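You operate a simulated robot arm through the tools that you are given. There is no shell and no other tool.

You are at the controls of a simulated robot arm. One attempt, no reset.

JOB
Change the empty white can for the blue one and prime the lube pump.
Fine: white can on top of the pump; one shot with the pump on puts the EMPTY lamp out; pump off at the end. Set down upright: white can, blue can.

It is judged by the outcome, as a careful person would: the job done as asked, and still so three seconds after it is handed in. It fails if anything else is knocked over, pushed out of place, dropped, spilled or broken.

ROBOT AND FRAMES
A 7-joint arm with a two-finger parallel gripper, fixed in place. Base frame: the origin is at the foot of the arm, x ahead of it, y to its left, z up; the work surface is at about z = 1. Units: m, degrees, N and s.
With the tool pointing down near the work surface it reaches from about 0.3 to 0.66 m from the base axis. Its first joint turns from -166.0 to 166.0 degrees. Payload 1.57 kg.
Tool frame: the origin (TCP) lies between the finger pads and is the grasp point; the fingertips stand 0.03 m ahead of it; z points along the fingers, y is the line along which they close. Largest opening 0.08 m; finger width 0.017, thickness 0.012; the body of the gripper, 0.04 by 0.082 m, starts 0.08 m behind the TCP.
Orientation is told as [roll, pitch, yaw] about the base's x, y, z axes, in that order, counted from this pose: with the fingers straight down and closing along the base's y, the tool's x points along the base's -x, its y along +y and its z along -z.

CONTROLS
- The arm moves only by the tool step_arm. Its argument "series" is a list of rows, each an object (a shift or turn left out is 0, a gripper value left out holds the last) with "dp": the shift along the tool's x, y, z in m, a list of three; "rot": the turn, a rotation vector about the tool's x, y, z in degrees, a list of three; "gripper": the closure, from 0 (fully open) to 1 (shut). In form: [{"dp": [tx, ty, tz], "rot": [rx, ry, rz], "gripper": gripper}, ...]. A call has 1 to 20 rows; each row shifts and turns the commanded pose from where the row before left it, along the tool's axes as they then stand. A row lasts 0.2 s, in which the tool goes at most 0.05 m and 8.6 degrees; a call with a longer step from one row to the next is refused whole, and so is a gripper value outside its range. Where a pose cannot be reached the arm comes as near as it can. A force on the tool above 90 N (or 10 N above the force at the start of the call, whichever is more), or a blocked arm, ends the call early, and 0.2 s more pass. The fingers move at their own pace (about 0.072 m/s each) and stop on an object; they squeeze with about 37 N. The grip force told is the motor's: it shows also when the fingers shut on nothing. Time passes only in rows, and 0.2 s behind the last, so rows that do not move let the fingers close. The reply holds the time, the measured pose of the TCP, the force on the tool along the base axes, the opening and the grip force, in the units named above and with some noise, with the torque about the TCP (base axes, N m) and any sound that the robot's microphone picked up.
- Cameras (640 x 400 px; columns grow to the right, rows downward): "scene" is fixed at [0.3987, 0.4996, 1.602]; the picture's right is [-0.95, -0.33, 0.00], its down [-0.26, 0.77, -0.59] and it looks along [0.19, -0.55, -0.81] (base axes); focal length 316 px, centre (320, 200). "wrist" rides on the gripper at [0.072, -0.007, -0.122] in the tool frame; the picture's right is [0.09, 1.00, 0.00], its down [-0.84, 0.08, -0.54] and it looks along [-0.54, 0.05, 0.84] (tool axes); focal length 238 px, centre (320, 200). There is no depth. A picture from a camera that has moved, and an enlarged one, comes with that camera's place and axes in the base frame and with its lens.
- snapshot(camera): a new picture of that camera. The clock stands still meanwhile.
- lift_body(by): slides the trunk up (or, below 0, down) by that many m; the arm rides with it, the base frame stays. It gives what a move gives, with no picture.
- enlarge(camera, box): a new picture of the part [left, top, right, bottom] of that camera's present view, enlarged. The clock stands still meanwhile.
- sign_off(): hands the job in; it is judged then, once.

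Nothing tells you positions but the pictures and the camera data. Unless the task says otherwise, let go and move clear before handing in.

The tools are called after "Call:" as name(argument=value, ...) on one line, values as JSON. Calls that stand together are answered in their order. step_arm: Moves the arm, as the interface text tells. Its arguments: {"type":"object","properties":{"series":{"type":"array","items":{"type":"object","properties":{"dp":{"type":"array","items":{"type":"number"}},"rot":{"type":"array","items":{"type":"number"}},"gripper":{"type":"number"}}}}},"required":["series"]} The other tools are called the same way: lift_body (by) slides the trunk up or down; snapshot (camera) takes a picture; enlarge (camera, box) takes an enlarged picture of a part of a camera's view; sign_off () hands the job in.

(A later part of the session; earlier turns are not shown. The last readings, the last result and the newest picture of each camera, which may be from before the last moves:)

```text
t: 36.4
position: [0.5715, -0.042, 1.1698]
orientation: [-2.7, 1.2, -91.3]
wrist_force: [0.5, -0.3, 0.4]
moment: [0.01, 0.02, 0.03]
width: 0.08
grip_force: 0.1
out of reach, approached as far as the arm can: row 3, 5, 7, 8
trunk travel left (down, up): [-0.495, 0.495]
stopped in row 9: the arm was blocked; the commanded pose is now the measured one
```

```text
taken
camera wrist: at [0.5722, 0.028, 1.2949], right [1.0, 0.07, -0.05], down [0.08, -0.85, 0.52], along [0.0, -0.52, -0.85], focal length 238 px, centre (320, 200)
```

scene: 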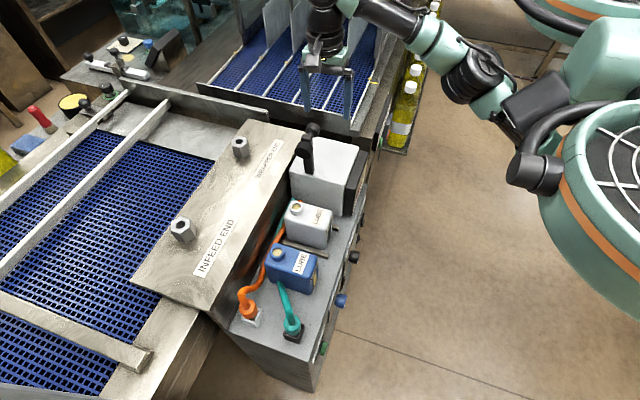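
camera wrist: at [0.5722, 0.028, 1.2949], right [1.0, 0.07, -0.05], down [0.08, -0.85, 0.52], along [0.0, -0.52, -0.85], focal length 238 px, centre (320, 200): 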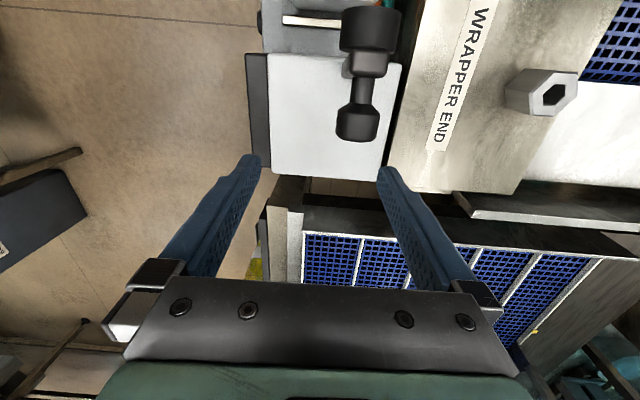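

Nothing was touched; the arm was near a wrist limit. I'll unwind the yaw back to 0 and move above the white can.

Call:
step_arm(series=[{"dp": [0, 0, -0.02], "rot": [0, 0, -8]}, {"dp": [0, 0, -0.02], "rot": [0, 0, -8]}, {"rot": [0, 0, -8]}, {"rot": [0, 0, -8]}, {"rot": [0, 0, -8]}, {"rot": [0, 0, -8]}, {"rot": [0, 0, -8]}, {"rot": [0, 0, -8]}, {"rot": [0, 0, -8]}, {"rot": [0, 0, -8]}, {"rot": [0, 0, -8]}])

```text
t: 38.8
position: [0.5776, -0.0516, 1.1688]
orientation: [1.3, 3.5, -2.9]
wrist_force: [0.1, -0.6, 0.8]
moment: [-0.02, 0.04, 0.0]
width: 0.0801
grip_force: 0.1
out of reach, approached as far as the arm can: row 1, 2
trunk travel left (down, up): [-0.495, 0.495]
```

Call:
lift_body(by=0.1)

Call:
step_arm(series=[{"rot": [1.3, -3.5, -2.9]}, {"dp": [0.02, 0.04, 0]}, {"dp": [0.02, 0.04, 0]}, {"dp": [0.02, 0.04, 0]}, {"dp": [0.02, 0.04, 0]}, {}])

Call:
snapshot(camera="wrist")

```text
t: 40.2
position: [0.5779, -0.0509, 1.2692]
orientation: [1.2, 3.4, -3.1]
wrist_force: [-0.4, -0.1, 0.4]
moment: [0.01, 0.02, 0.04]
width: 0.08
grip_force: 0.0
trunk travel left (down, up): [-0.595, 0.395]
```

```text
t: 41.6
position: [0.4959, 0.111, 1.275]
orientation: [-0.2, -0.9, 0.1]
wrist_force: [0.0, -0.7, -0.2]
moment: [0.0, 0.0, 0.01]
width: 0.0801
grip_force: 0.1
trunk travel left (down, up): [-0.595, 0.395]
```

```text
taken
camera wrist: at [0.4231, 0.1045, 1.3961], right [-0.09, 1.0, -0.01], down [0.83, 0.08, 0.55], along [0.55, 0.05, -0.83], focal length 238 px, centre (320, 200)
```

wrist: 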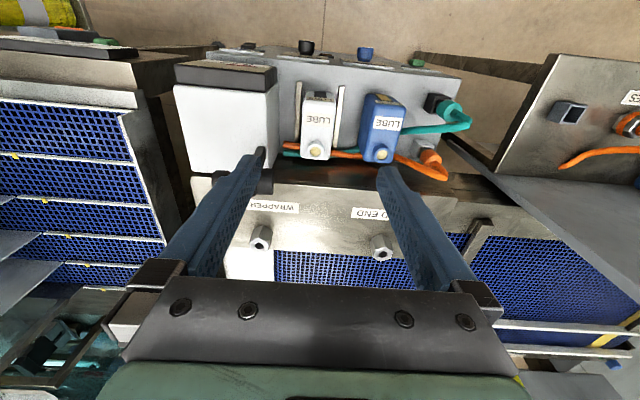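

Call:
step_arm(series=[{"dp": [0, 0.002, 0.045], "rot": [0, 0.9, 0]}, {"dp": [0, 0, 0.045]}, {"dp": [0, 0, 0.045]}, {"dp": [0, 0, 0.045]}, {}])

Call:
snapshot(camera="wrist")

Call:
enlarge(camera="wrist", box=[230, 60, 450, 220])

```text
t: 42.8
position: [0.4974, 0.1127, 1.0966]
orientation: [-0.4, -0.4, 0.2]
wrist_force: [-0.2, 0.1, 0.5]
moment: [0.03, 0.0, -0.01]
width: 0.0799
grip_force: 0.1
trunk travel left (down, up): [-0.595, 0.395]
```

```text
taken
camera wrist: at [0.4255, 0.1067, 1.2184], right [-0.1, 1.0, -0.01], down [0.83, 0.08, 0.55], along [0.54, 0.05, -0.84], focal length 238 px, centre (320, 200)
```

wrist: 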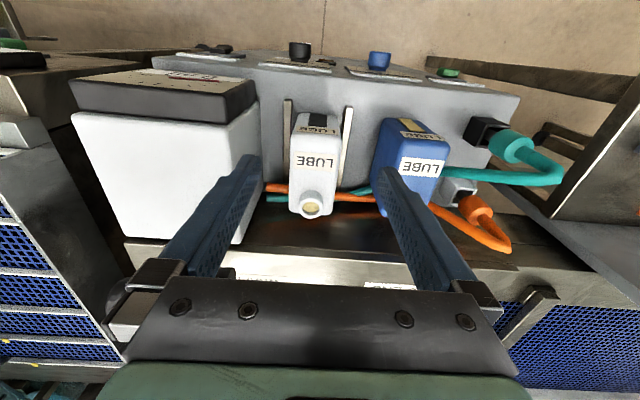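

```text
2.50 times, centred on (340, 140) of wrist
camera zoom: at [0.4255, 0.1067, 1.2184], right [-0.1, 1.0, -0.01], down [0.83, 0.08, 0.55], along [0.54, 0.05, -0.84], focal length 596 px, centre (270, 350)
```

zoom: 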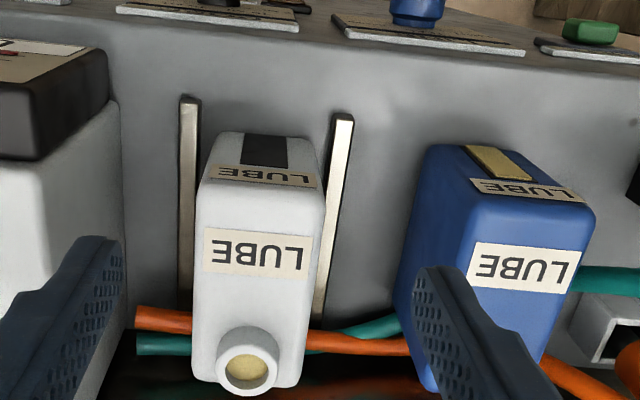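

The white can's neck is at about (0.595, 0.110) and the rails leave slack around it. I'll move over the can body and descend with open fingers.

Call:
step_arm(series=[{"dp": [-0.03, -0.0027, 0], "rot": [-0.4, 0.4, 0]}, {"dp": [-0.0336, 0, 0]}, {"dp": [0, 0, 0.03]}, {"dp": [0, 0, 0.03]}, {}])

Call:
snapshot(camera="wrist")

Call:
enlarge(camera="scene", box=[240, 130, 360, 270])

```text
t: 44.0
position: [0.5618, 0.1112, 1.0366]
orientation: [0.1, 0.1, 0.1]
wrist_force: [0.0, -1.2, 0.1]
moment: [0.02, -0.03, 0.03]
width: 0.08
grip_force: 0.1
trunk travel left (down, up): [-0.595, 0.395]
```

```text
taken
camera wrist: at [0.4896, 0.1034, 1.1592], right [-0.1, 1.0, 0.0], down [0.84, 0.08, 0.54], along [0.54, 0.05, -0.84], focal length 238 px, centre (320, 200)
```

wrist: 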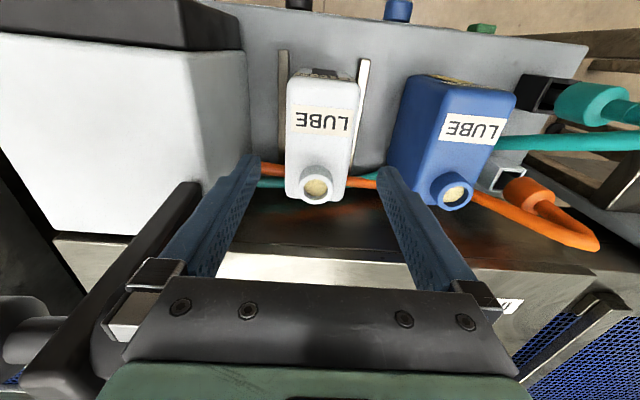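

```text
2.86 times, centred on (300, 200) of scene
camera zoom: at [0.3987, 0.4996, 1.602], right [-0.95, -0.33, 0.0], down [-0.26, 0.77, -0.59], along [0.19, -0.55, -0.81], focal length 904 px, centre (377, 200)
```

zoom: 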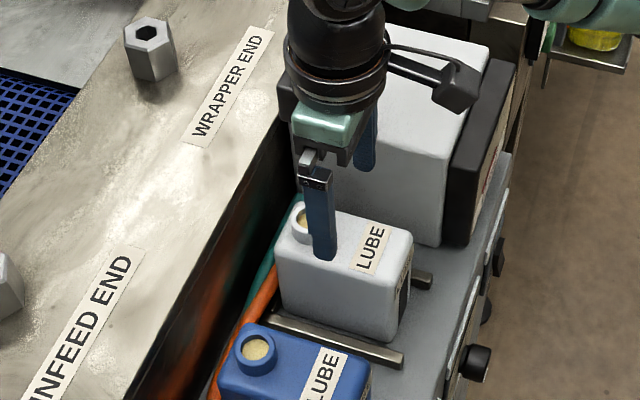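

Call:
step_arm(series=[{"dp": [0.005, 0, 0.03]}, {"dp": [0, 0, 0.03]}, {"dp": [0, 0, 0.03]}, {"dp": [0, 0, 0.0286]}, {}])

Call:
snapshot(camera="wrist")

Call:
enlarge(camera="scene", box=[240, 130, 360, 270])

```text
t: 45.2
position: [0.5566, 0.1103, 0.9175]
orientation: [0.1, 0.2, 0.2]
wrist_force: [0.1, -0.6, 0.4]
moment: [-0.02, -0.02, 0.01]
width: 0.0798
grip_force: 0.1
trunk travel left (down, up): [-0.595, 0.395]
```

```text
taken
camera wrist: at [0.4854, 0.1037, 1.0405], right [-0.1, 1.0, 0.0], down [0.84, 0.08, 0.54], along [0.54, 0.05, -0.84], focal length 238 px, centre (320, 200)
```

wrist: 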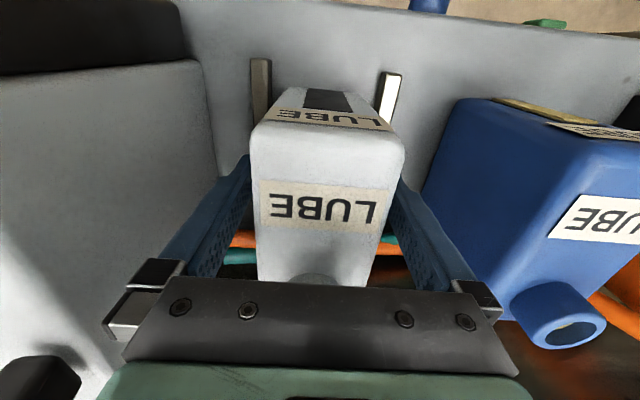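

```text
2.86 times, centred on (300, 200) of scene
camera zoom: at [0.3987, 0.4996, 1.602], right [-0.95, -0.33, 0.0], down [-0.26, 0.77, -0.59], along [0.19, -0.55, -0.81], focal length 904 px, centre (377, 200)
```

zoom: 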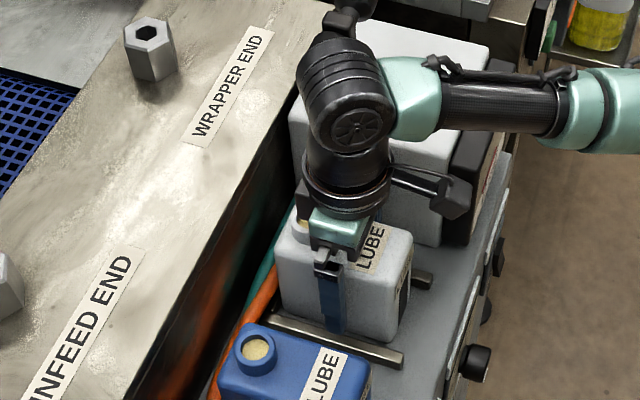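

Call:
step_arm(series=[{"gripper": 0.15}, {"gripper": 0.25}, {"gripper": 1.0}, {}, {}])

```text
t: 46.4
position: [0.5577, 0.111, 0.9178]
orientation: [0.1, 0.2, 0.1]
wrist_force: [-1.3, -1.2, -1.2]
moment: [-0.24, 0.09, -0.01]
width: 0.0598
grip_force: 37.2
trunk travel left (down, up): [-0.595, 0.395]
```

Gripped at 60 mm. I'll lift straight up, go around the front of the raised arm, and approach the pump top at about (0.57, −0.082).

Call:
step_arm(series=[{"dp": [0, 0, -0.01]}, {"dp": [0, 0, -0.03]}, {"dp": [0, 0, -0.04]}, {"dp": [0, 0, -0.04]}, {"dp": [0, 0, -0.04]}, {"dp": [0, 0, -0.04]}, {"dp": [0, 0, -0.04]}, {}])

Call:
snapshot(camera="scene")

Call:
snapshot(camera="wrist")

```text
t: 48.2
position: [0.5576, 0.1106, 1.1577]
orientation: [0.1, 0.3, 0.2]
wrist_force: [0.6, 0.0, -3.7]
moment: [0.0, 0.05, 0.0]
width: 0.06
grip_force: 37.5
trunk travel left (down, up): [-0.595, 0.395]
```

```text
taken
```

scene: 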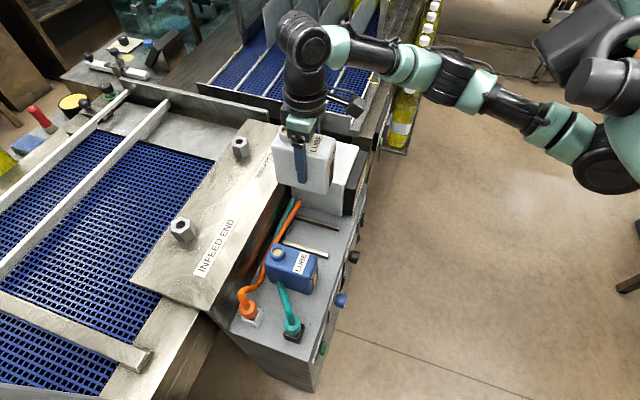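

```text
taken
camera wrist: at [0.4863, 0.1036, 1.2807], right [-0.1, 1.0, 0.0], down [0.84, 0.08, 0.54], along [0.54, 0.05, -0.84], focal length 238 px, centre (320, 200)
```

wrist: 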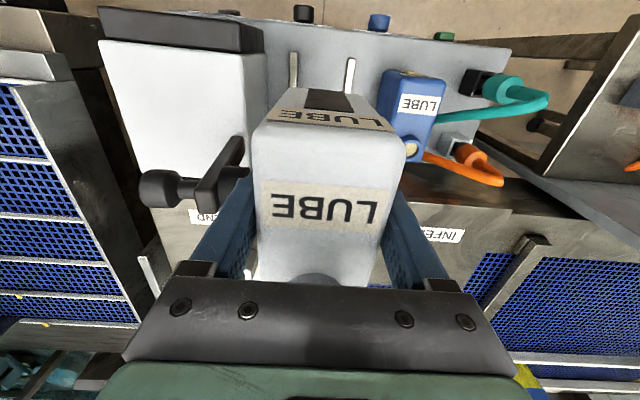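

Call:
step_arm(series=[{"dp": [0.03, 0, 0]}, {"dp": [0.04, 0, 0]}, {"dp": [0.04, 0, 0]}, {"dp": [0, -0.03, 0]}, {"dp": [0, -0.04, 0]}, {"dp": [0, -0.04, 0]}, {"dp": [0, -0.04, 0]}, {"dp": [0, -0.0425, 0]}, {}])

Call:
snapshot(camera="wrist")

Call:
snapshot(camera="scene")

```text
t: 50.2
position: [0.4473, -0.0829, 1.1567]
orientation: [0.1, 0.2, 0.3]
wrist_force: [1.4, 0.3, -3.9]
moment: [-0.01, 0.0, 0.02]
width: 0.0598
grip_force: 36.6
trunk travel left (down, up): [-0.595, 0.395]
```

```text
taken
camera wrist: at [0.3762, -0.0896, 1.2803], right [-0.1, 1.0, 0.0], down [0.84, 0.08, 0.54], along [0.54, 0.05, -0.84], focal length 238 px, centre (320, 200)
```

wrist: 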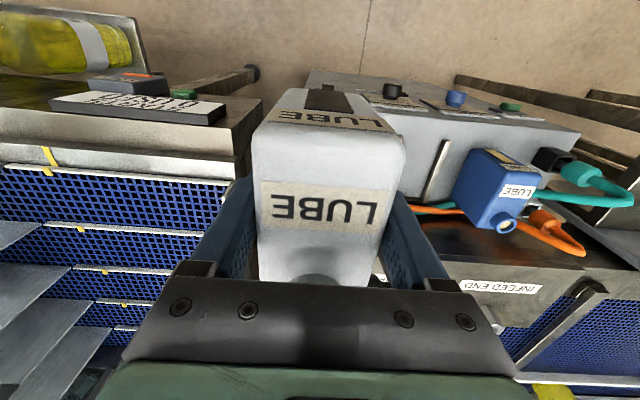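

```text
taken
```

scene: 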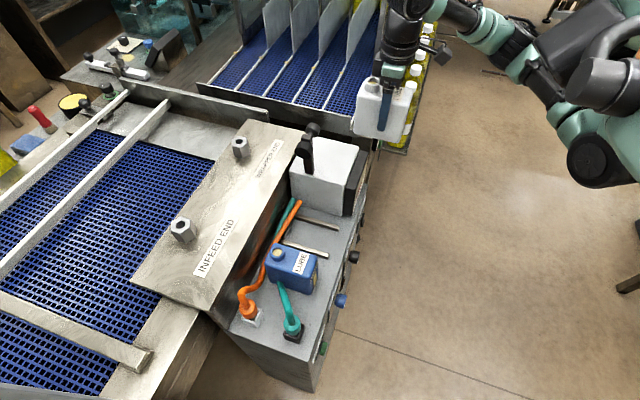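

Call:
enlarge(camera="scene", box=[275, 110, 385, 270])

```text
2.50 times, centred on (330, 190) of scene
camera zoom: at [0.3987, 0.4996, 1.602], right [-0.95, -0.33, 0.0], down [-0.26, 0.77, -0.59], along [0.19, -0.55, -0.81], focal length 791 px, centre (295, 225)
```

zoom: 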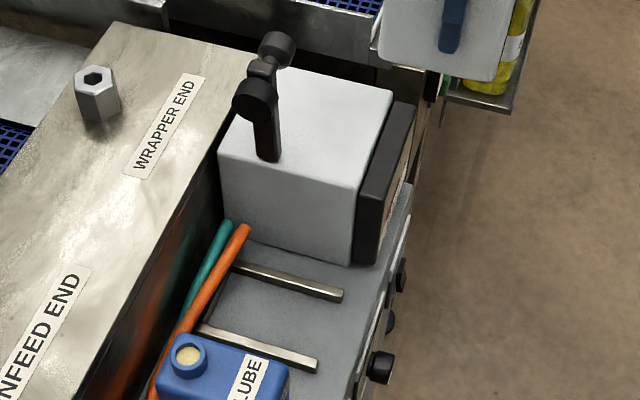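

The pump top spans about x 0.50–0.655 and y −0.143–0.005. I'll slide the can over it and start to lower it.

Call:
step_arm(series=[{"dp": [-0.04, -0.001, 0]}, {"dp": [-0.04, -0.001, 0]}, {"dp": [-0.037, 0, 0]}, {"dp": [0, 0, 0.03]}, {"dp": [0, 0, 0.03]}, {"dp": [0, 0, 0.02]}, {}])

Call:
snapshot(camera="wrist")

Call:
enlarge(camera="scene", box=[240, 60, 400, 240])

```text
t: 51.8
position: [0.5651, -0.0823, 1.0777]
orientation: [0.1, 0.1, 0.2]
wrist_force: [-0.1, -0.6, -4.4]
moment: [0.02, 0.01, -0.05]
width: 0.0601
grip_force: 37.0
trunk travel left (down, up): [-0.595, 0.395]
```

```text
taken
camera wrist: at [0.493, -0.0907, 1.1998], right [-0.1, 1.0, 0.0], down [0.84, 0.08, 0.54], along [0.54, 0.05, -0.84], focal length 238 px, centre (320, 200)
```

wrist: 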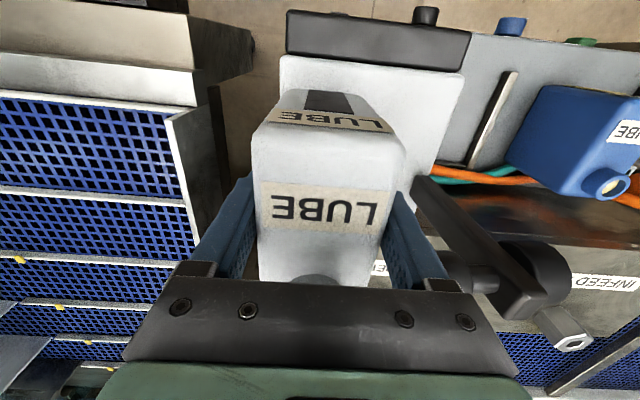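

```text
2.22 times, centred on (320, 150) of scene
camera zoom: at [0.3987, 0.4996, 1.602], right [-0.95, -0.33, 0.0], down [-0.26, 0.77, -0.59], along [0.19, -0.55, -0.81], focal length 703 px, centre (320, 311)
```

zoom: 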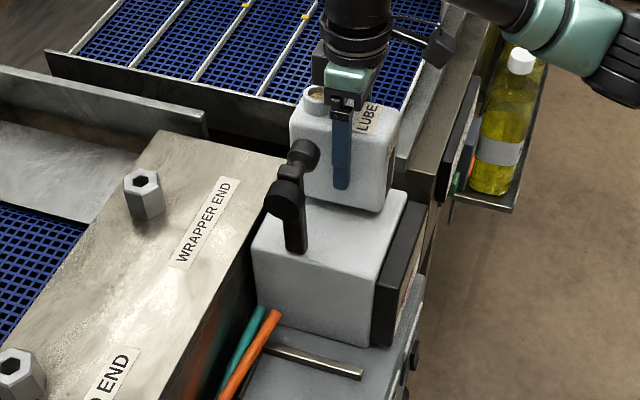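

By cross-checking views, the pump top is nearer z≈0.99 and spans y from about −0.125 to 0.015. I'll shift 7 mm toward its middle and lower in small steps until contact.

Call:
step_arm(series=[{"dp": [0, 0.007, 0]}, {"dp": [0, 0, 0.004]}, {"dp": [0, 0, 0.004]}, {}])

Call:
enlarge(camera="scene", box=[280, 90, 380, 190])

```text
t: 52.8
position: [0.5653, -0.0768, 1.0697]
orientation: [0.2, 0.3, 0.1]
wrist_force: [0.6, -0.2, -4.8]
moment: [0.02, 0.08, 0.01]
width: 0.06
grip_force: 37.0
trunk travel left (down, up): [-0.595, 0.395]
```

```text
4.00 times, centred on (330, 140) of scene
camera zoom: at [0.3987, 0.4996, 1.602], right [-0.95, -0.33, 0.0], down [-0.26, 0.77, -0.59], along [0.19, -0.55, -0.81], focal length 1265 px, centre (280, 440)
```

zoom: 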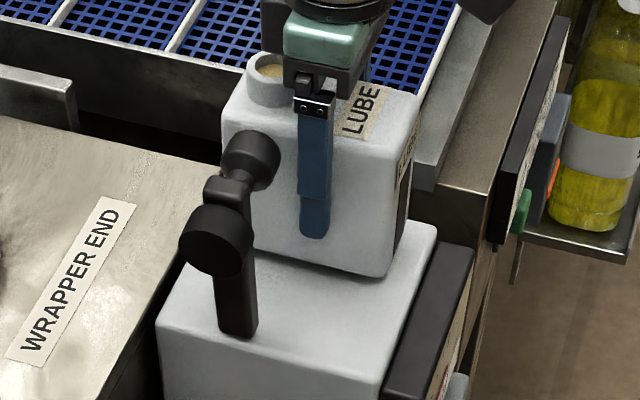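

Call:
step_arm(series=[{"dp": [0, 0, 0.003]}, {"dp": [0, 0, 0.003]}, {}])

```text
t: 53.6
position: [0.564, -0.0764, 1.0625]
orientation: [0.1, 0.2, 0.2]
wrist_force: [-0.9, 0.0, -4.6]
moment: [0.02, 0.02, -0.02]
width: 0.0599
grip_force: 36.9
trunk travel left (down, up): [-0.595, 0.395]
```

Call:
step_arm(series=[{"dp": [0, 0, 0.003]}, {"dp": [0, 0, 0.002]}, {}])

Call:
enlarge(camera="scene", box=[280, 90, 380, 190])

```text
t: 54.4
position: [0.5639, -0.0763, 1.0629]
orientation: [-0.1, -0.3, 0.2]
wrist_force: [7.8, -0.3, 29.7]
moment: [-0.38, 0.46, 0.05]
width: 0.0598
grip_force: 37.6
trunk travel left (down, up): [-0.595, 0.395]
```

```text
4.00 times, centred on (330, 140) of scene
camera zoom: at [0.3987, 0.4996, 1.602], right [-0.95, -0.33, 0.0], down [-0.26, 0.77, -0.59], along [0.19, -0.55, -0.81], focal length 1265 px, centre (280, 440)
```

zoom: 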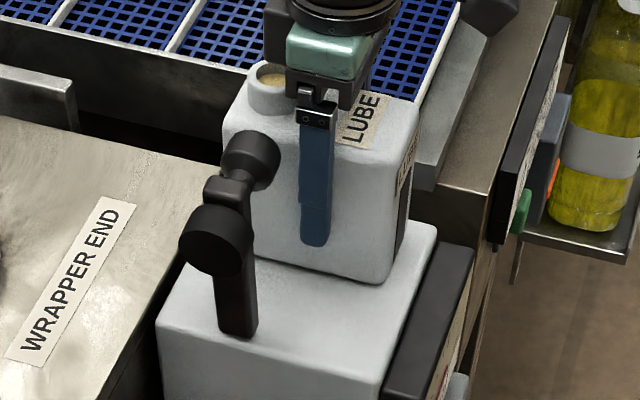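

The can is in contact with the pump top. I'll relieve the pressure, release gently and rise.

Call:
step_arm(series=[{"dp": [0, 0, -0.0045]}, {"gripper": 0.15}, {}, {}, {"dp": [0, 0, -0.02]}, {"dp": [0, 0, -0.04]}, {"dp": [0, 0, -0.04]}, {"dp": [0, 0, -0.04]}, {}])

Call:
snapshot(camera="scene")

Call:
snapshot(camera="wrist")

```text
t: 56.4
position: [0.5649, -0.0764, 1.2036]
orientation: [0.0, 0.2, 0.2]
wrist_force: [-0.4, 0.7, 0.5]
moment: [0.02, 0.01, 0.02]
width: 0.0682
grip_force: 0.1
trunk travel left (down, up): [-0.595, 0.395]
```

```text
taken
```

scene: 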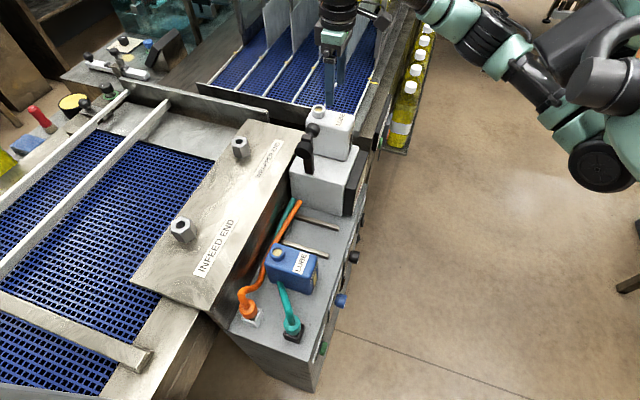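

```text
taken
camera wrist: at [0.4925, -0.0834, 1.3257], right [-0.1, 1.0, 0.0], down [0.84, 0.08, 0.54], along [0.54, 0.05, -0.84], focal length 238 px, centre (320, 200)
```

wrist: 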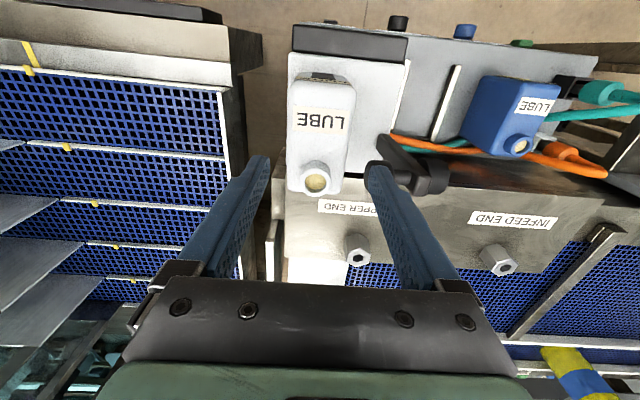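

White can is standing on the pump. Now I'll travel over to the blue can and hover at the same relative height for comparison.

Call:
step_arm(series=[{"dp": [0, 0.03, -0.02], "gripper": 0.0}, {"dp": [0, 0.04, 0]}, {"dp": [0, 0.04, 0]}, {"dp": [0, 0.04, 0]}, {"dp": [0, 0.04, 0]}, {"dp": [0, 0.04, 0]}, {"dp": [0, 0.04, 0]}, {"dp": [0.008, 0.0425, 0]}, {"dp": [0, 0, 0.04]}, {"dp": [0, 0, 0.04]}, {"dp": [0, 0, 0.04]}, {"dp": [0, 0, 0.04]}, {"dp": [0, 0, 0.027]}, {}])

Call:
snapshot(camera="wrist")

Call:
enlarge(camera="wrist", box=[240, 60, 400, 220])

Call:
enlarge(camera="scene", box=[220, 180, 380, 340])

```text
t: 59.4
position: [0.5543, 0.2357, 1.034]
orientation: [0.1, 0.2, 0.2]
wrist_force: [-0.5, -0.1, -0.5]
moment: [-0.01, 0.0, 0.01]
width: 0.0802
grip_force: 0.1
trunk travel left (down, up): [-0.595, 0.395]
```

```text
taken
camera wrist: at [0.4831, 0.2291, 1.1586], right [-0.1, 1.0, 0.0], down [0.84, 0.08, 0.54], along [0.54, 0.05, -0.84], focal length 238 px, centre (320, 200)
```

wrist: 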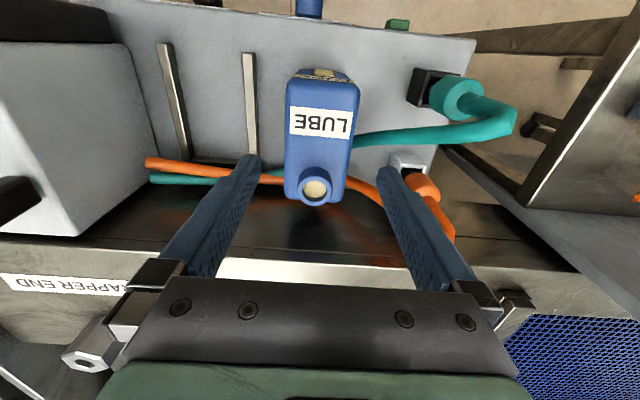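

```text
2.50 times, centred on (320, 140) of wrist
camera zoom: at [0.4831, 0.2291, 1.1586], right [-0.1, 1.0, 0.0], down [0.84, 0.08, 0.54], along [0.54, 0.05, -0.84], focal length 596 px, centre (320, 350)
```

zoom: 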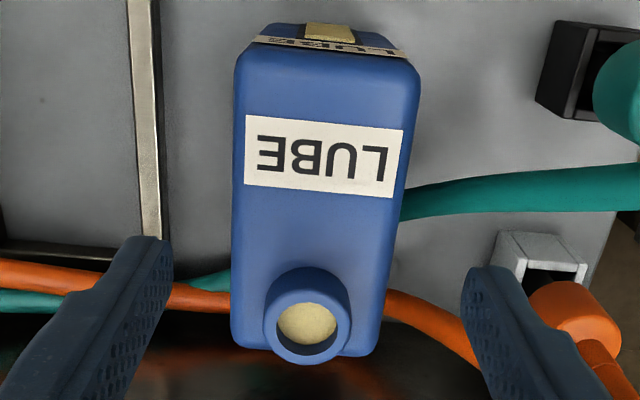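

```text
2.50 times, centred on (300, 260) of scene
camera zoom: at [0.3987, 0.4996, 1.602], right [-0.95, -0.33, 0.0], down [-0.26, 0.77, -0.59], along [0.19, -0.55, -0.81], focal length 791 px, centre (370, 50)
```

zoom: 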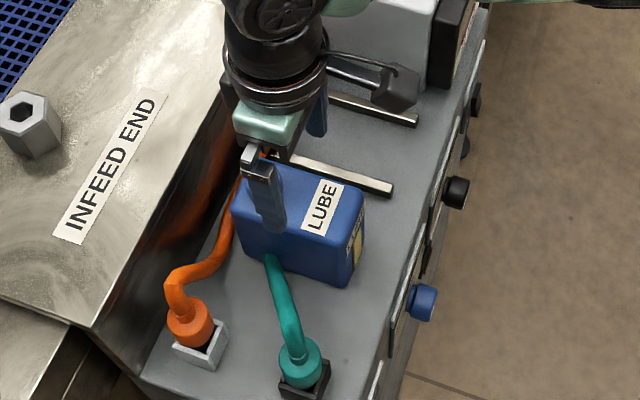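

The blue can has the same yaw as the white one, and its neck is at (0.592, 0.235). I'll grip it a little higher than the white can to stay above the teal hose.

Call:
step_arm(series=[{"dp": [0.001, 0, 0.03]}, {"dp": [0, 0, 0.03]}, {"dp": [0, 0, 0.03]}, {"dp": [0, 0, 0.014]}, {}])

Call:
snapshot(camera="wrist")

Call:
enlarge(camera="scene", box=[220, 200, 360, 320])

```text
t: 60.6
position: [0.5542, 0.2362, 0.9333]
orientation: [0.2, 0.2, 0.2]
wrist_force: [-0.1, 0.0, -0.7]
moment: [0.01, 0.01, -0.02]
width: 0.08
grip_force: 0.1
trunk travel left (down, up): [-0.595, 0.395]
```

```text
taken
camera wrist: at [0.4823, 0.2291, 1.0552], right [-0.1, 1.0, 0.0], down [0.84, 0.08, 0.54], along [0.54, 0.05, -0.84], focal length 238 px, centre (320, 200)
```

wrist: 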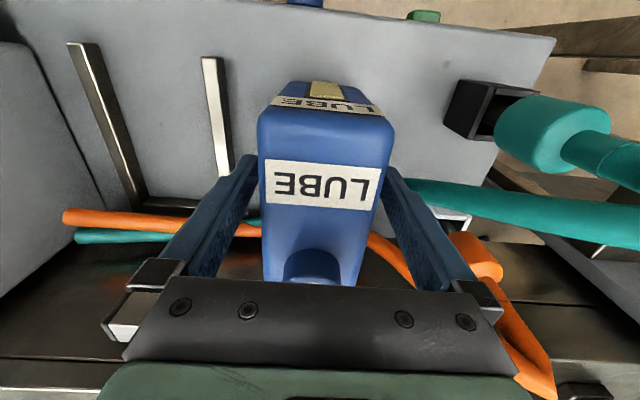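

```text
3.33 times, centred on (290, 260) of scene
camera zoom: at [0.3987, 0.4996, 1.602], right [-0.95, -0.33, 0.0], down [-0.26, 0.77, -0.59], along [0.19, -0.55, -0.81], focal length 1054 px, centre (420, 0)
```

zoom: 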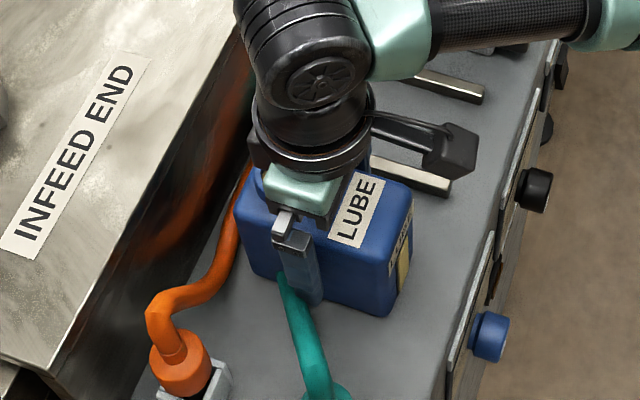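

Call:
step_arm(series=[{"gripper": 0.15}, {"gripper": 0.25}, {"gripper": 1.0}, {}, {}])

Call:
step_arm(series=[{"dp": [0, 0, -0.005]}, {"dp": [0, 0, -0.005]}, {}])

```text
t: 61.8
position: [0.5539, 0.2357, 0.9324]
orientation: [0.1, 0.2, 0.2]
wrist_force: [-0.3, -2.1, 0.9]
moment: [-0.27, 0.05, 0.05]
width: 0.0596
grip_force: 37.0
trunk travel left (down, up): [-0.595, 0.395]
```

```text
t: 62.6
position: [0.5539, 0.2362, 0.9413]
orientation: [0.1, 0.3, 0.1]
wrist_force: [0.7, 0.2, -4.1]
moment: [-0.01, 0.04, 0.0]
width: 0.0599
grip_force: 37.0
trunk travel left (down, up): [-0.595, 0.395]
```

The blue can lifts cleanly (about 4 N). I'll raise it over the rails and carry it slowly into the white can's old position.

Call:
step_arm(series=[{"dp": [0, 0, -0.015]}, {"dp": [0, 0, -0.02]}, {"dp": [0, 0, -0.02]}, {"dp": [0, 0, -0.01]}, {"dp": [0, -0.01, 0]}, {"dp": [0, -0.02, 0]}, {"dp": [0, -0.02, 0]}, {"dp": [0, -0.02, 0]}, {"dp": [0, -0.02, 0]}, {"dp": [0, -0.02, 0]}, {"dp": [-0.0037, -0.0155, 0]}, {}])

Call:
snapshot(camera="wrist")

Call:
enlarge(camera="scene", box=[240, 130, 380, 270])

```text
t: 65.2
position: [0.5588, 0.11, 1.0066]
orientation: [0.1, 0.2, 0.2]
wrist_force: [-0.3, -0.6, -4.9]
moment: [0.01, 0.06, -0.02]
width: 0.06
grip_force: 36.6
trunk travel left (down, up): [-0.595, 0.395]
```

```text
taken
camera wrist: at [0.4872, 0.1031, 1.1296], right [-0.1, 1.0, 0.0], down [0.84, 0.08, 0.54], along [0.54, 0.05, -0.84], focal length 238 px, centre (320, 200)
```

wrist: 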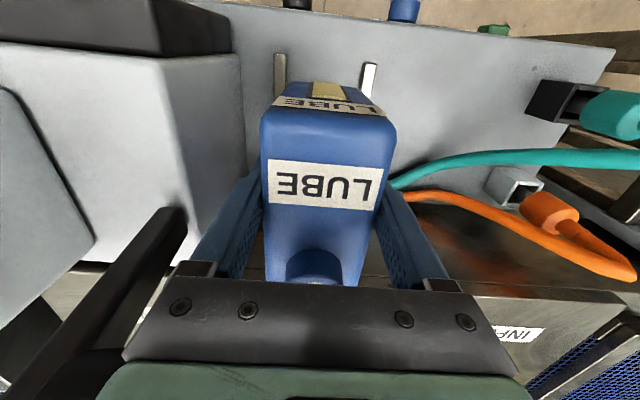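

```text
2.86 times, centred on (310, 200) of scene
camera zoom: at [0.3987, 0.4996, 1.602], right [-0.95, -0.33, 0.0], down [-0.26, 0.77, -0.59], along [0.19, -0.55, -0.81], focal length 904 px, centre (349, 200)
```

zoom: 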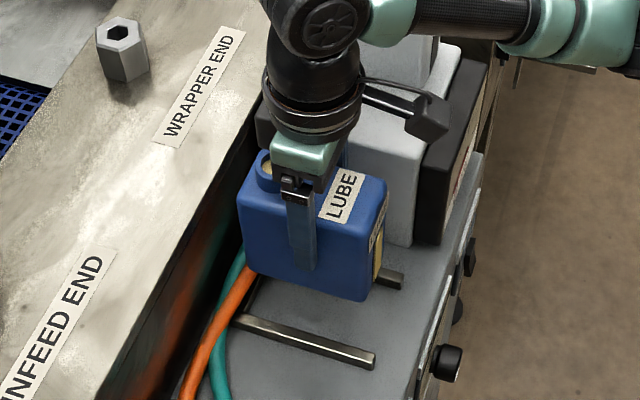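

Call:
step_arm(series=[{"dp": [0.001, 0.0007, 0.02]}, {"dp": [0, 0, 0.02]}, {"dp": [0, 0, 0.015]}, {"dp": [0, 0, 0.01]}, {"dp": [0, 0, 0.004]}, {}])

Call:
enlarge(camera="scene", box=[240, 130, 380, 270])

```text
t: 66.6
position: [0.557, 0.1116, 0.938]
orientation: [0.2, 0.3, 0.3]
wrist_force: [-0.3, 0.2, -4.1]
moment: [0.03, 0.0, -0.01]
width: 0.0598
grip_force: 37.0
trunk travel left (down, up): [-0.595, 0.395]
```

```text
2.86 times, centred on (310, 200) of scene
camera zoom: at [0.3987, 0.4996, 1.602], right [-0.95, -0.33, 0.0], down [-0.26, 0.77, -0.59], along [0.19, -0.55, -0.81], focal length 904 px, centre (349, 200)
```

zoom: 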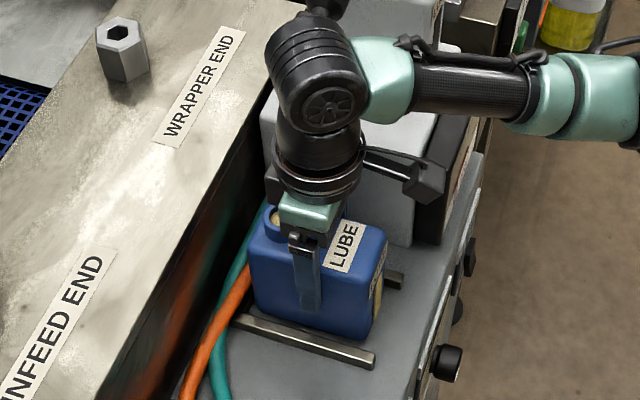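

Call:
step_arm(series=[{"dp": [0, 0, 0.003]}, {"dp": [0, 0, 0.003]}, {}])

```text
t: 67.4
position: [0.5562, 0.1103, 0.932]
orientation: [0.1, 0.2, 0.2]
wrist_force: [0.5, 0.3, 1.1]
moment: [-0.13, 0.22, 0.0]
width: 0.0598
grip_force: 36.8
trunk travel left (down, up): [-0.595, 0.395]
```

It has touched down at the expected height. I'll release and rise.

Call:
step_arm(series=[{"gripper": 0.2}, {"gripper": 0.05}, {}, {"dp": [0, 0, -0.02]}, {"dp": [0, 0, -0.04]}, {"dp": [0.005, 0, -0.0446]}, {}])

Call:
snapshot(camera="wrist")

Call:
enlarge(camera="wrist", box=[240, 60, 400, 220])

Call:
enlarge(camera="scene", box=[240, 130, 380, 270])

```text
t: 69.0
position: [0.5528, 0.1115, 1.0353]
orientation: [0.0, 0.3, 0.3]
wrist_force: [-0.6, 0.9, 0.0]
moment: [-0.02, 0.0, -0.01]
width: 0.0758
grip_force: 0.0
trunk travel left (down, up): [-0.595, 0.395]
```

```text
taken
camera wrist: at [0.4809, 0.1034, 1.1591], right [-0.1, 1.0, 0.0], down [0.84, 0.08, 0.54], along [0.54, 0.05, -0.84], focal length 238 px, centre (320, 200)
```

wrist: 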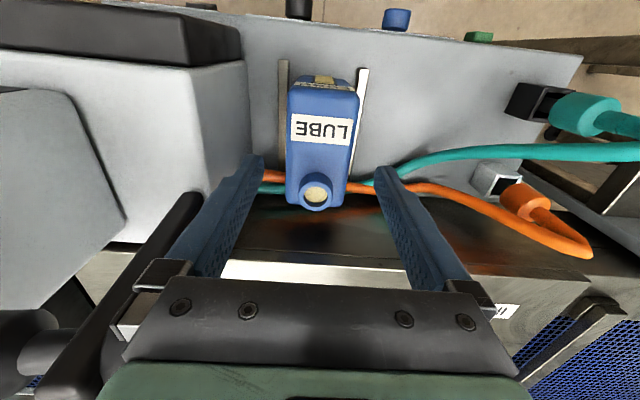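

```text
2.50 times, centred on (320, 140) of wrist
camera zoom: at [0.4809, 0.1034, 1.1591], right [-0.1, 1.0, 0.0], down [0.84, 0.08, 0.54], along [0.54, 0.05, -0.84], focal length 596 px, centre (320, 350)
```

zoom: 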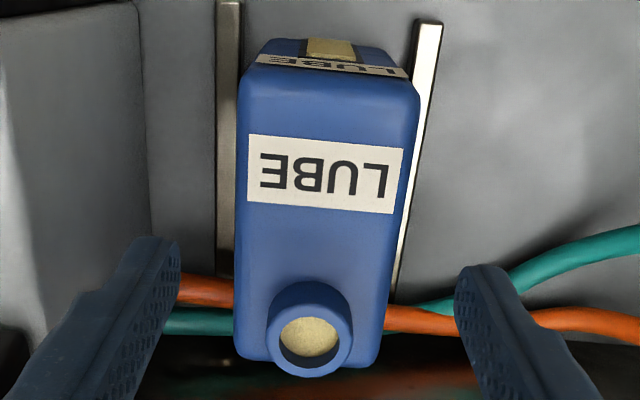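

```text
2.86 times, centred on (310, 200) of scene
camera zoom: at [0.3987, 0.4996, 1.602], right [-0.95, -0.33, 0.0], down [-0.26, 0.77, -0.59], along [0.19, -0.55, -0.81], focal length 904 px, centre (349, 200)
```

zoom: 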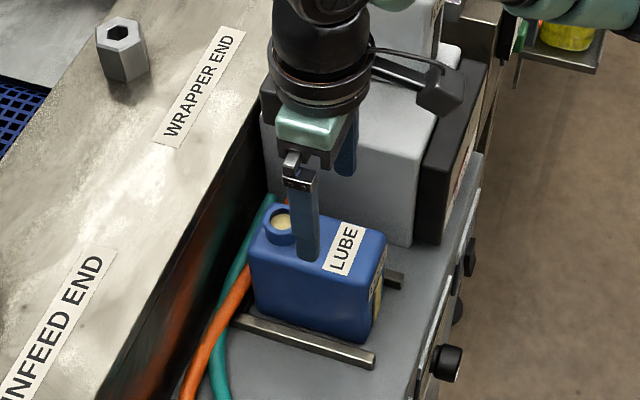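

The blue can stands in the slot. I'll move the hand away to compare its neck position exactly with where the white can's neck was.

Call:
step_arm(series=[{"dp": [0.02, 0, -0.03], "gripper": 0.0}, {"dp": [0.03, 0, -0.03]}, {"dp": [0.04, 0, -0.02]}, {"dp": [0.04, 0, 0]}, {}])

Call:
enlarge(camera="scene", box=[240, 90, 380, 230])

Call:
enlarge(camera="wrist", box=[230, 60, 450, 220])

```text
t: 70.2
position: [0.4208, 0.1101, 1.1172]
orientation: [0.1, 0.2, 0.2]
wrist_force: [-1.5, 0.3, -0.4]
moment: [-0.05, 0.0, -0.02]
width: 0.0799
grip_force: 0.0
trunk travel left (down, up): [-0.595, 0.395]
```

```text
2.86 times, centred on (310, 160) of scene
camera zoom: at [0.3987, 0.4996, 1.602], right [-0.95, -0.33, 0.0], down [-0.26, 0.77, -0.59], along [0.19, -0.55, -0.81], focal length 904 px, centre (349, 314)
```

zoom: 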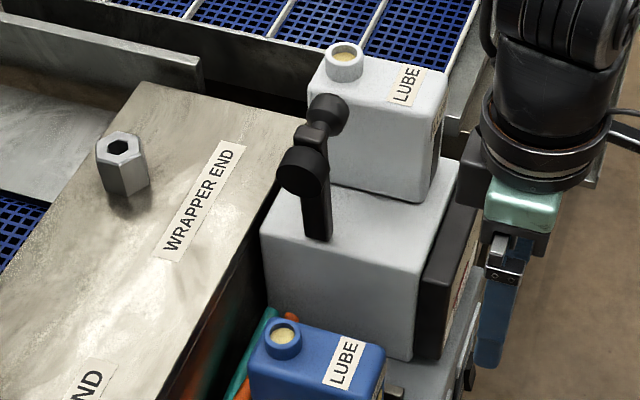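

```text
2.50 times, centred on (340, 140) of wrist
camera zoom: at [0.3495, 0.1037, 1.2408], right [-0.09, 1.0, 0.0], down [0.84, 0.08, 0.54], along [0.54, 0.05, -0.84], focal length 596 px, centre (270, 350)
```

zoom: 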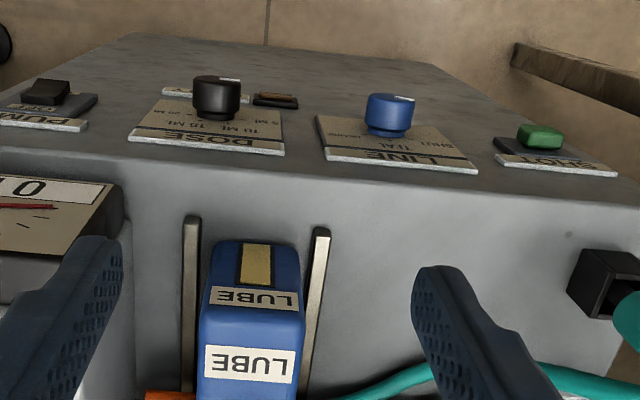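

The blue neck sits about 2–3 mm off the white one's former position (low in x, high in y). I'll regrip and nudge it to match so the collar seats well.

Call:
step_arm(series=[{"dp": [-0.04, 0, 0]}, {"dp": [-0.04, 0, 0.02]}, {"dp": [-0.03, 0, 0.03]}, {"dp": [-0.025, 0, 0.03]}, {"dp": [0, 0, 0.03]}, {"dp": [0, 0, 0.03]}, {"dp": [0, 0, 0.03]}, {"dp": [0, 0, 0.013]}, {}])

```text
t: 72.2
position: [0.5568, 0.1107, 0.9324]
orientation: [0.0, 0.2, 0.1]
wrist_force: [0.2, -0.1, 0.7]
moment: [-0.02, 0.0, 0.01]
width: 0.08
grip_force: 0.0
trunk travel left (down, up): [-0.595, 0.395]
```

Call:
step_arm(series=[{"gripper": 0.2}, {"gripper": 1.0}, {}, {}, {"dp": [0, 0, -0.003]}, {"dp": [0, 0, -0.002]}, {"dp": [-0.0025, -0.0015, 0]}, {}, {"dp": [0, 0, 0.003]}, {"dp": [0, 0, 0.0025]}, {}])

```text
t: 74.6
position: [0.5595, 0.1095, 0.9339]
orientation: [0.1, 0.2, 0.3]
wrist_force: [-0.1, -1.1, -3.5]
moment: [-0.07, -0.11, -0.02]
width: 0.06
grip_force: 36.5
trunk travel left (down, up): [-0.595, 0.395]
```

Call:
step_arm(series=[{"dp": [0, 0, 0.002]}, {}])

```text
t: 75.2
position: [0.5594, 0.1091, 0.9338]
orientation: [0.2, 0.1, 0.2]
wrist_force: [-0.6, 0.5, 9.7]
moment: [-0.38, 0.76, -0.05]
width: 0.06
grip_force: 37.4
trunk travel left (down, up): [-0.595, 0.395]
```

Call:
step_arm(series=[{"dp": [0, 0, -0.001], "gripper": 0.2}, {"gripper": 0.0}, {}, {"dp": [0, 0, -0.02]}, {"dp": [0, 0, -0.04]}, {"dp": [0.01, 0, -0.04]}, {"dp": [0.02, 0, -0.03]}, {"dp": [0.03, 0, -0.03]}, {"dp": [0.04, 0, -0.02]}, {"dp": [0.04, 0, 0]}, {}])

Call:
enlarge(camera="scene", box=[240, 90, 380, 230])

```text
t: 77.6
position: [0.4187, 0.1086, 1.1129]
orientation: [0.1, 0.3, 0.1]
wrist_force: [0.3, -0.3, -0.3]
moment: [0.02, 0.01, 0.0]
width: 0.08
grip_force: 0.1
trunk travel left (down, up): [-0.595, 0.395]
```

```text
2.86 times, centred on (310, 160) of scene
camera zoom: at [0.3987, 0.4996, 1.602], right [-0.95, -0.33, 0.0], down [-0.26, 0.77, -0.59], along [0.19, -0.55, -0.81], focal length 904 px, centre (349, 314)
```

zoom: 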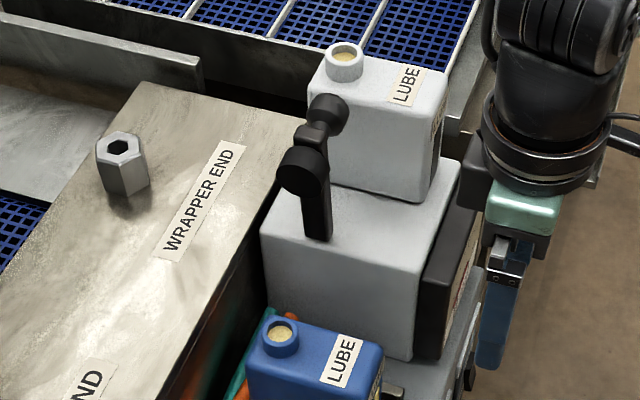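

The blue neck now matches the white can's former position. Next I'll take the raised arm's knob from above (white can clear behind it), fingers closing along x.

Call:
step_arm(series=[{"dp": [0, 0, -0.045]}, {"dp": [0, 0, -0.045]}, {"rot": [0, 0, 8.5]}, {"rot": [0, 0, 8.5]}, {"rot": [0, 0, 8.5]}, {"rot": [0, 0, 8.5]}, {"rot": [0, 0, 8.5]}, {"rot": [0, 0, 8.5]}, {"rot": [0, 0, 8.5]}, {"rot": [0, 0, 8.5]}, {"rot": [0, 0, 8.5]}, {"rot": [0, 0, 8.5]}, {"rot": [0, 0, 5]}, {"dp": [-0.02, 0.044, 0], "gripper": 0.35}, {"dp": [-0.02, 0.044, 0]}, {"dp": [-0.02, 0.044, 0]}, {"dp": [-0.02, 0.044, 0]}, {}])

Call:
snapshot(camera="wrist")

Call:
enlarge(camera="scene", box=[240, 90, 380, 230])

```text
t: 81.4
position: [0.5969, 0.0294, 1.203]
orientation: [-0.3, 0.0, -89.9]
wrist_force: [-0.9, 0.3, 0.4]
moment: [0.03, 0.01, 0.01]
width: 0.0522
grip_force: 0.2
trunk travel left (down, up): [-0.595, 0.395]
```

```text
taken
camera wrist: at [0.5904, 0.1004, 1.3262], right [1.0, 0.1, 0.0], down [0.08, -0.84, 0.54], along [0.05, -0.54, -0.84], focal length 238 px, centre (320, 200)
```

wrist: 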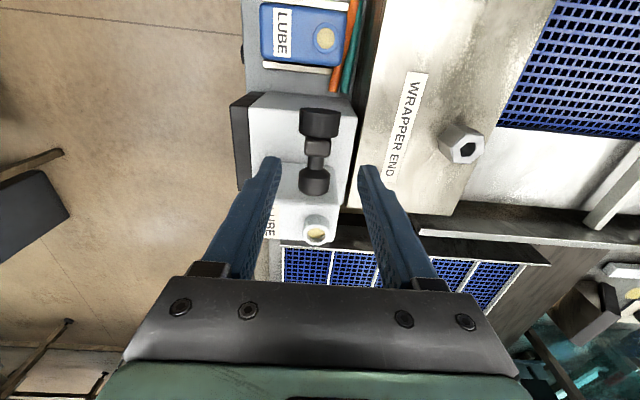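

```text
2.86 times, centred on (310, 160) of scene
camera zoom: at [0.3987, 0.4996, 1.602], right [-0.95, -0.33, 0.0], down [-0.26, 0.77, -0.59], along [0.19, -0.55, -0.81], focal length 904 px, centre (349, 314)
```

zoom: 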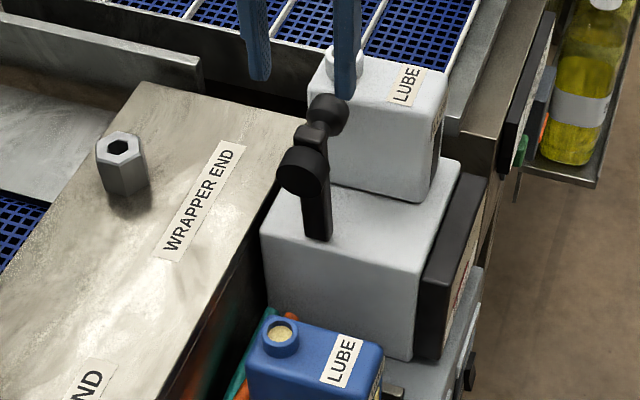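

Call:
step_arm(series=[{"dp": [-0.0404, -0.0015, 0]}, {"dp": [0, 0, 0.03]}, {"dp": [0, 0, 0.03]}, {"dp": [0, 0, 0.02]}, {"dp": [0, 0, 0.013]}, {}])

Call:
enlarge(camera="wrist", box=[200, 40, 440, 240])

Call:
enlarge(camera="scene", box=[260, 80, 360, 180])

```text
t: 82.8
position: [0.5944, -0.012, 1.1094]
orientation: [-0.1, 0.1, -89.8]
wrist_force: [-0.2, -0.3, 0.6]
moment: [0.01, 0.0, 0.01]
width: 0.0518
grip_force: 0.0
trunk travel left (down, up): [-0.595, 0.395]
```

```text
2.00 times, centred on (320, 140) of wrist
camera zoom: at [0.5882, 0.0606, 1.2319], right [1.0, 0.1, 0.0], down [0.08, -0.84, 0.54], along [0.05, -0.54, -0.84], focal length 477 px, centre (320, 320)
```

zoom: 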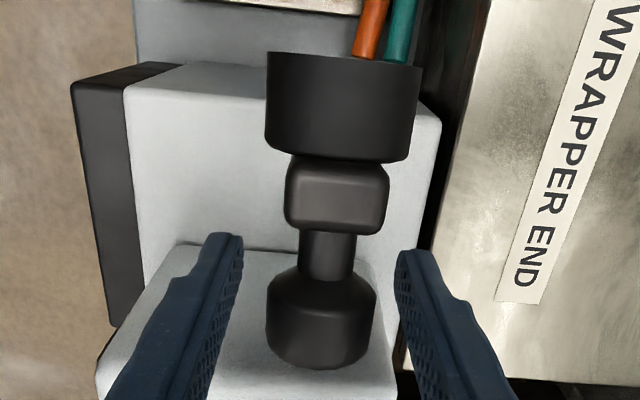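

```text
4.00 times, centred on (310, 130) of scene
camera zoom: at [0.3987, 0.4996, 1.602], right [-0.95, -0.33, 0.0], down [-0.26, 0.77, -0.59], along [0.19, -0.55, -0.81], focal length 1265 px, centre (360, 480)
```

zoom: 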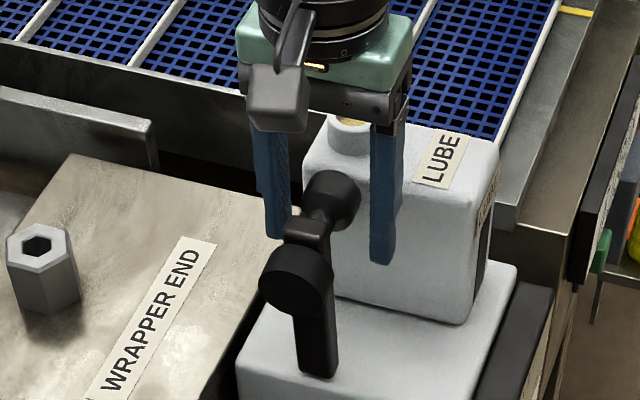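

Call:
step_arm(series=[{"gripper": 0.5}, {"gripper": 0.6}, {"gripper": 1.0}, {}, {}])

```text
t: 84.0
position: [0.5948, -0.0115, 1.1085]
orientation: [-0.2, 0.1, -89.9]
wrist_force: [2.4, 0.5, 0.8]
moment: [0.02, -0.14, -0.18]
width: 0.0303
grip_force: 39.2
trunk travel left (down, up): [-0.595, 0.395]
```

The knob is held. I'll swing the arm back down along its arc in small steps, keeping the tool vertical and letting the knob pivot between the pads.

Call:
step_arm(series=[{"dp": [0.0067, 0, -0.0019]}, {"dp": [0.0066, 0, -0.0015]}, {}])

Call:
enlarge(camera="scene", box=[260, 80, 360, 180])

```text
t: 84.8
position: [0.5958, -0.0005, 1.1116]
orientation: [-0.2, 0.2, -89.9]
wrist_force: [-1.2, -9.8, -6.0]
moment: [-1.14, -0.03, -0.14]
width: 0.0298
grip_force: 39.3
trunk travel left (down, up): [-0.595, 0.395]
```

```text
4.00 times, centred on (310, 130) of scene
camera zoom: at [0.3987, 0.4996, 1.602], right [-0.95, -0.33, 0.0], down [-0.26, 0.77, -0.59], along [0.19, -0.55, -0.81], focal length 1265 px, centre (360, 480)
```

zoom: 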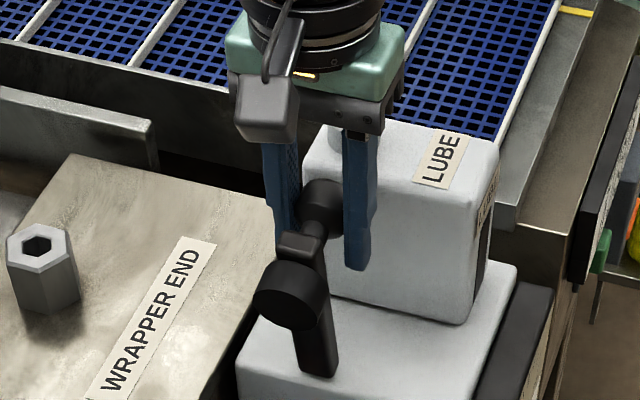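

Call:
step_arm(series=[{"dp": [0.0088, 0, -0.001]}, {"dp": [0.0088, 0, -0.0005]}, {"dp": [0.0088, 0, 0.0005]}, {"dp": [0.0088, 0, 0.001]}, {}])

Call:
enlarge(camera="scene", box=[250, 90, 370, 210])

```text
t: 86.0
position: [0.5955, 0.0368, 1.1121]
orientation: [-0.1, 0.2, -89.8]
wrist_force: [2.0, -11.5, 0.1]
moment: [-1.15, -0.04, -0.15]
width: 0.0299
grip_force: 39.2
trunk travel left (down, up): [-0.595, 0.395]
```

```text
3.33 times, centred on (310, 150) of scene
camera zoom: at [0.3987, 0.4996, 1.602], right [-0.95, -0.33, 0.0], down [-0.26, 0.77, -0.59], along [0.19, -0.55, -0.81], focal length 1054 px, centre (353, 367)
```

zoom: 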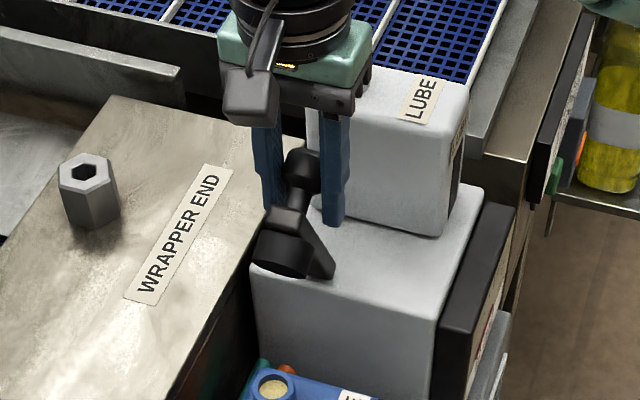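

Following the arc well with steady forces. Continuing down.

Call:
step_arm(series=[{"dp": [0.0086, 0, 0.002]}, {"dp": [0.0085, 0, 0.0026]}, {"dp": [0.008, 0, 0.0034]}, {"dp": [0.008, 0, 0.0041]}, {"dp": [0.0074, 0, 0.0048]}, {"dp": [0.0071, 0, 0.0053]}, {}])

Call:
enlarge(camera="scene", box=[250, 110, 370, 230])

```text
t: 87.6
position: [0.5952, 0.0833, 1.0911]
orientation: [-0.2, 0.0, -89.9]
wrist_force: [8.5, -8.6, 5.6]
moment: [-1.18, -0.25, -0.26]
width: 0.0301
grip_force: 39.6
trunk travel left (down, up): [-0.595, 0.395]
```

```text
3.33 times, centred on (310, 170) of scene
camera zoom: at [0.3987, 0.4996, 1.602], right [-0.95, -0.33, 0.0], down [-0.26, 0.77, -0.59], along [0.19, -0.55, -0.81], focal length 1054 px, centre (353, 300)
```

zoom: 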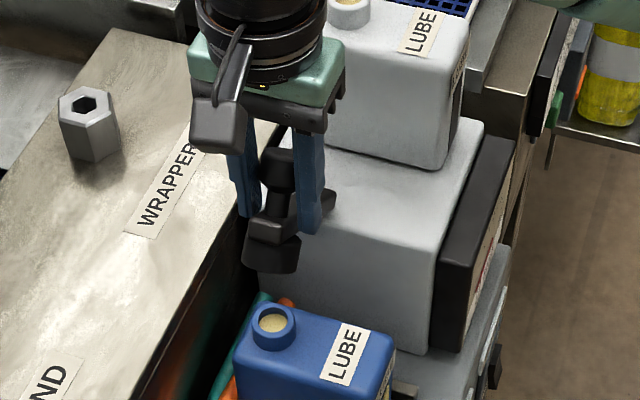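

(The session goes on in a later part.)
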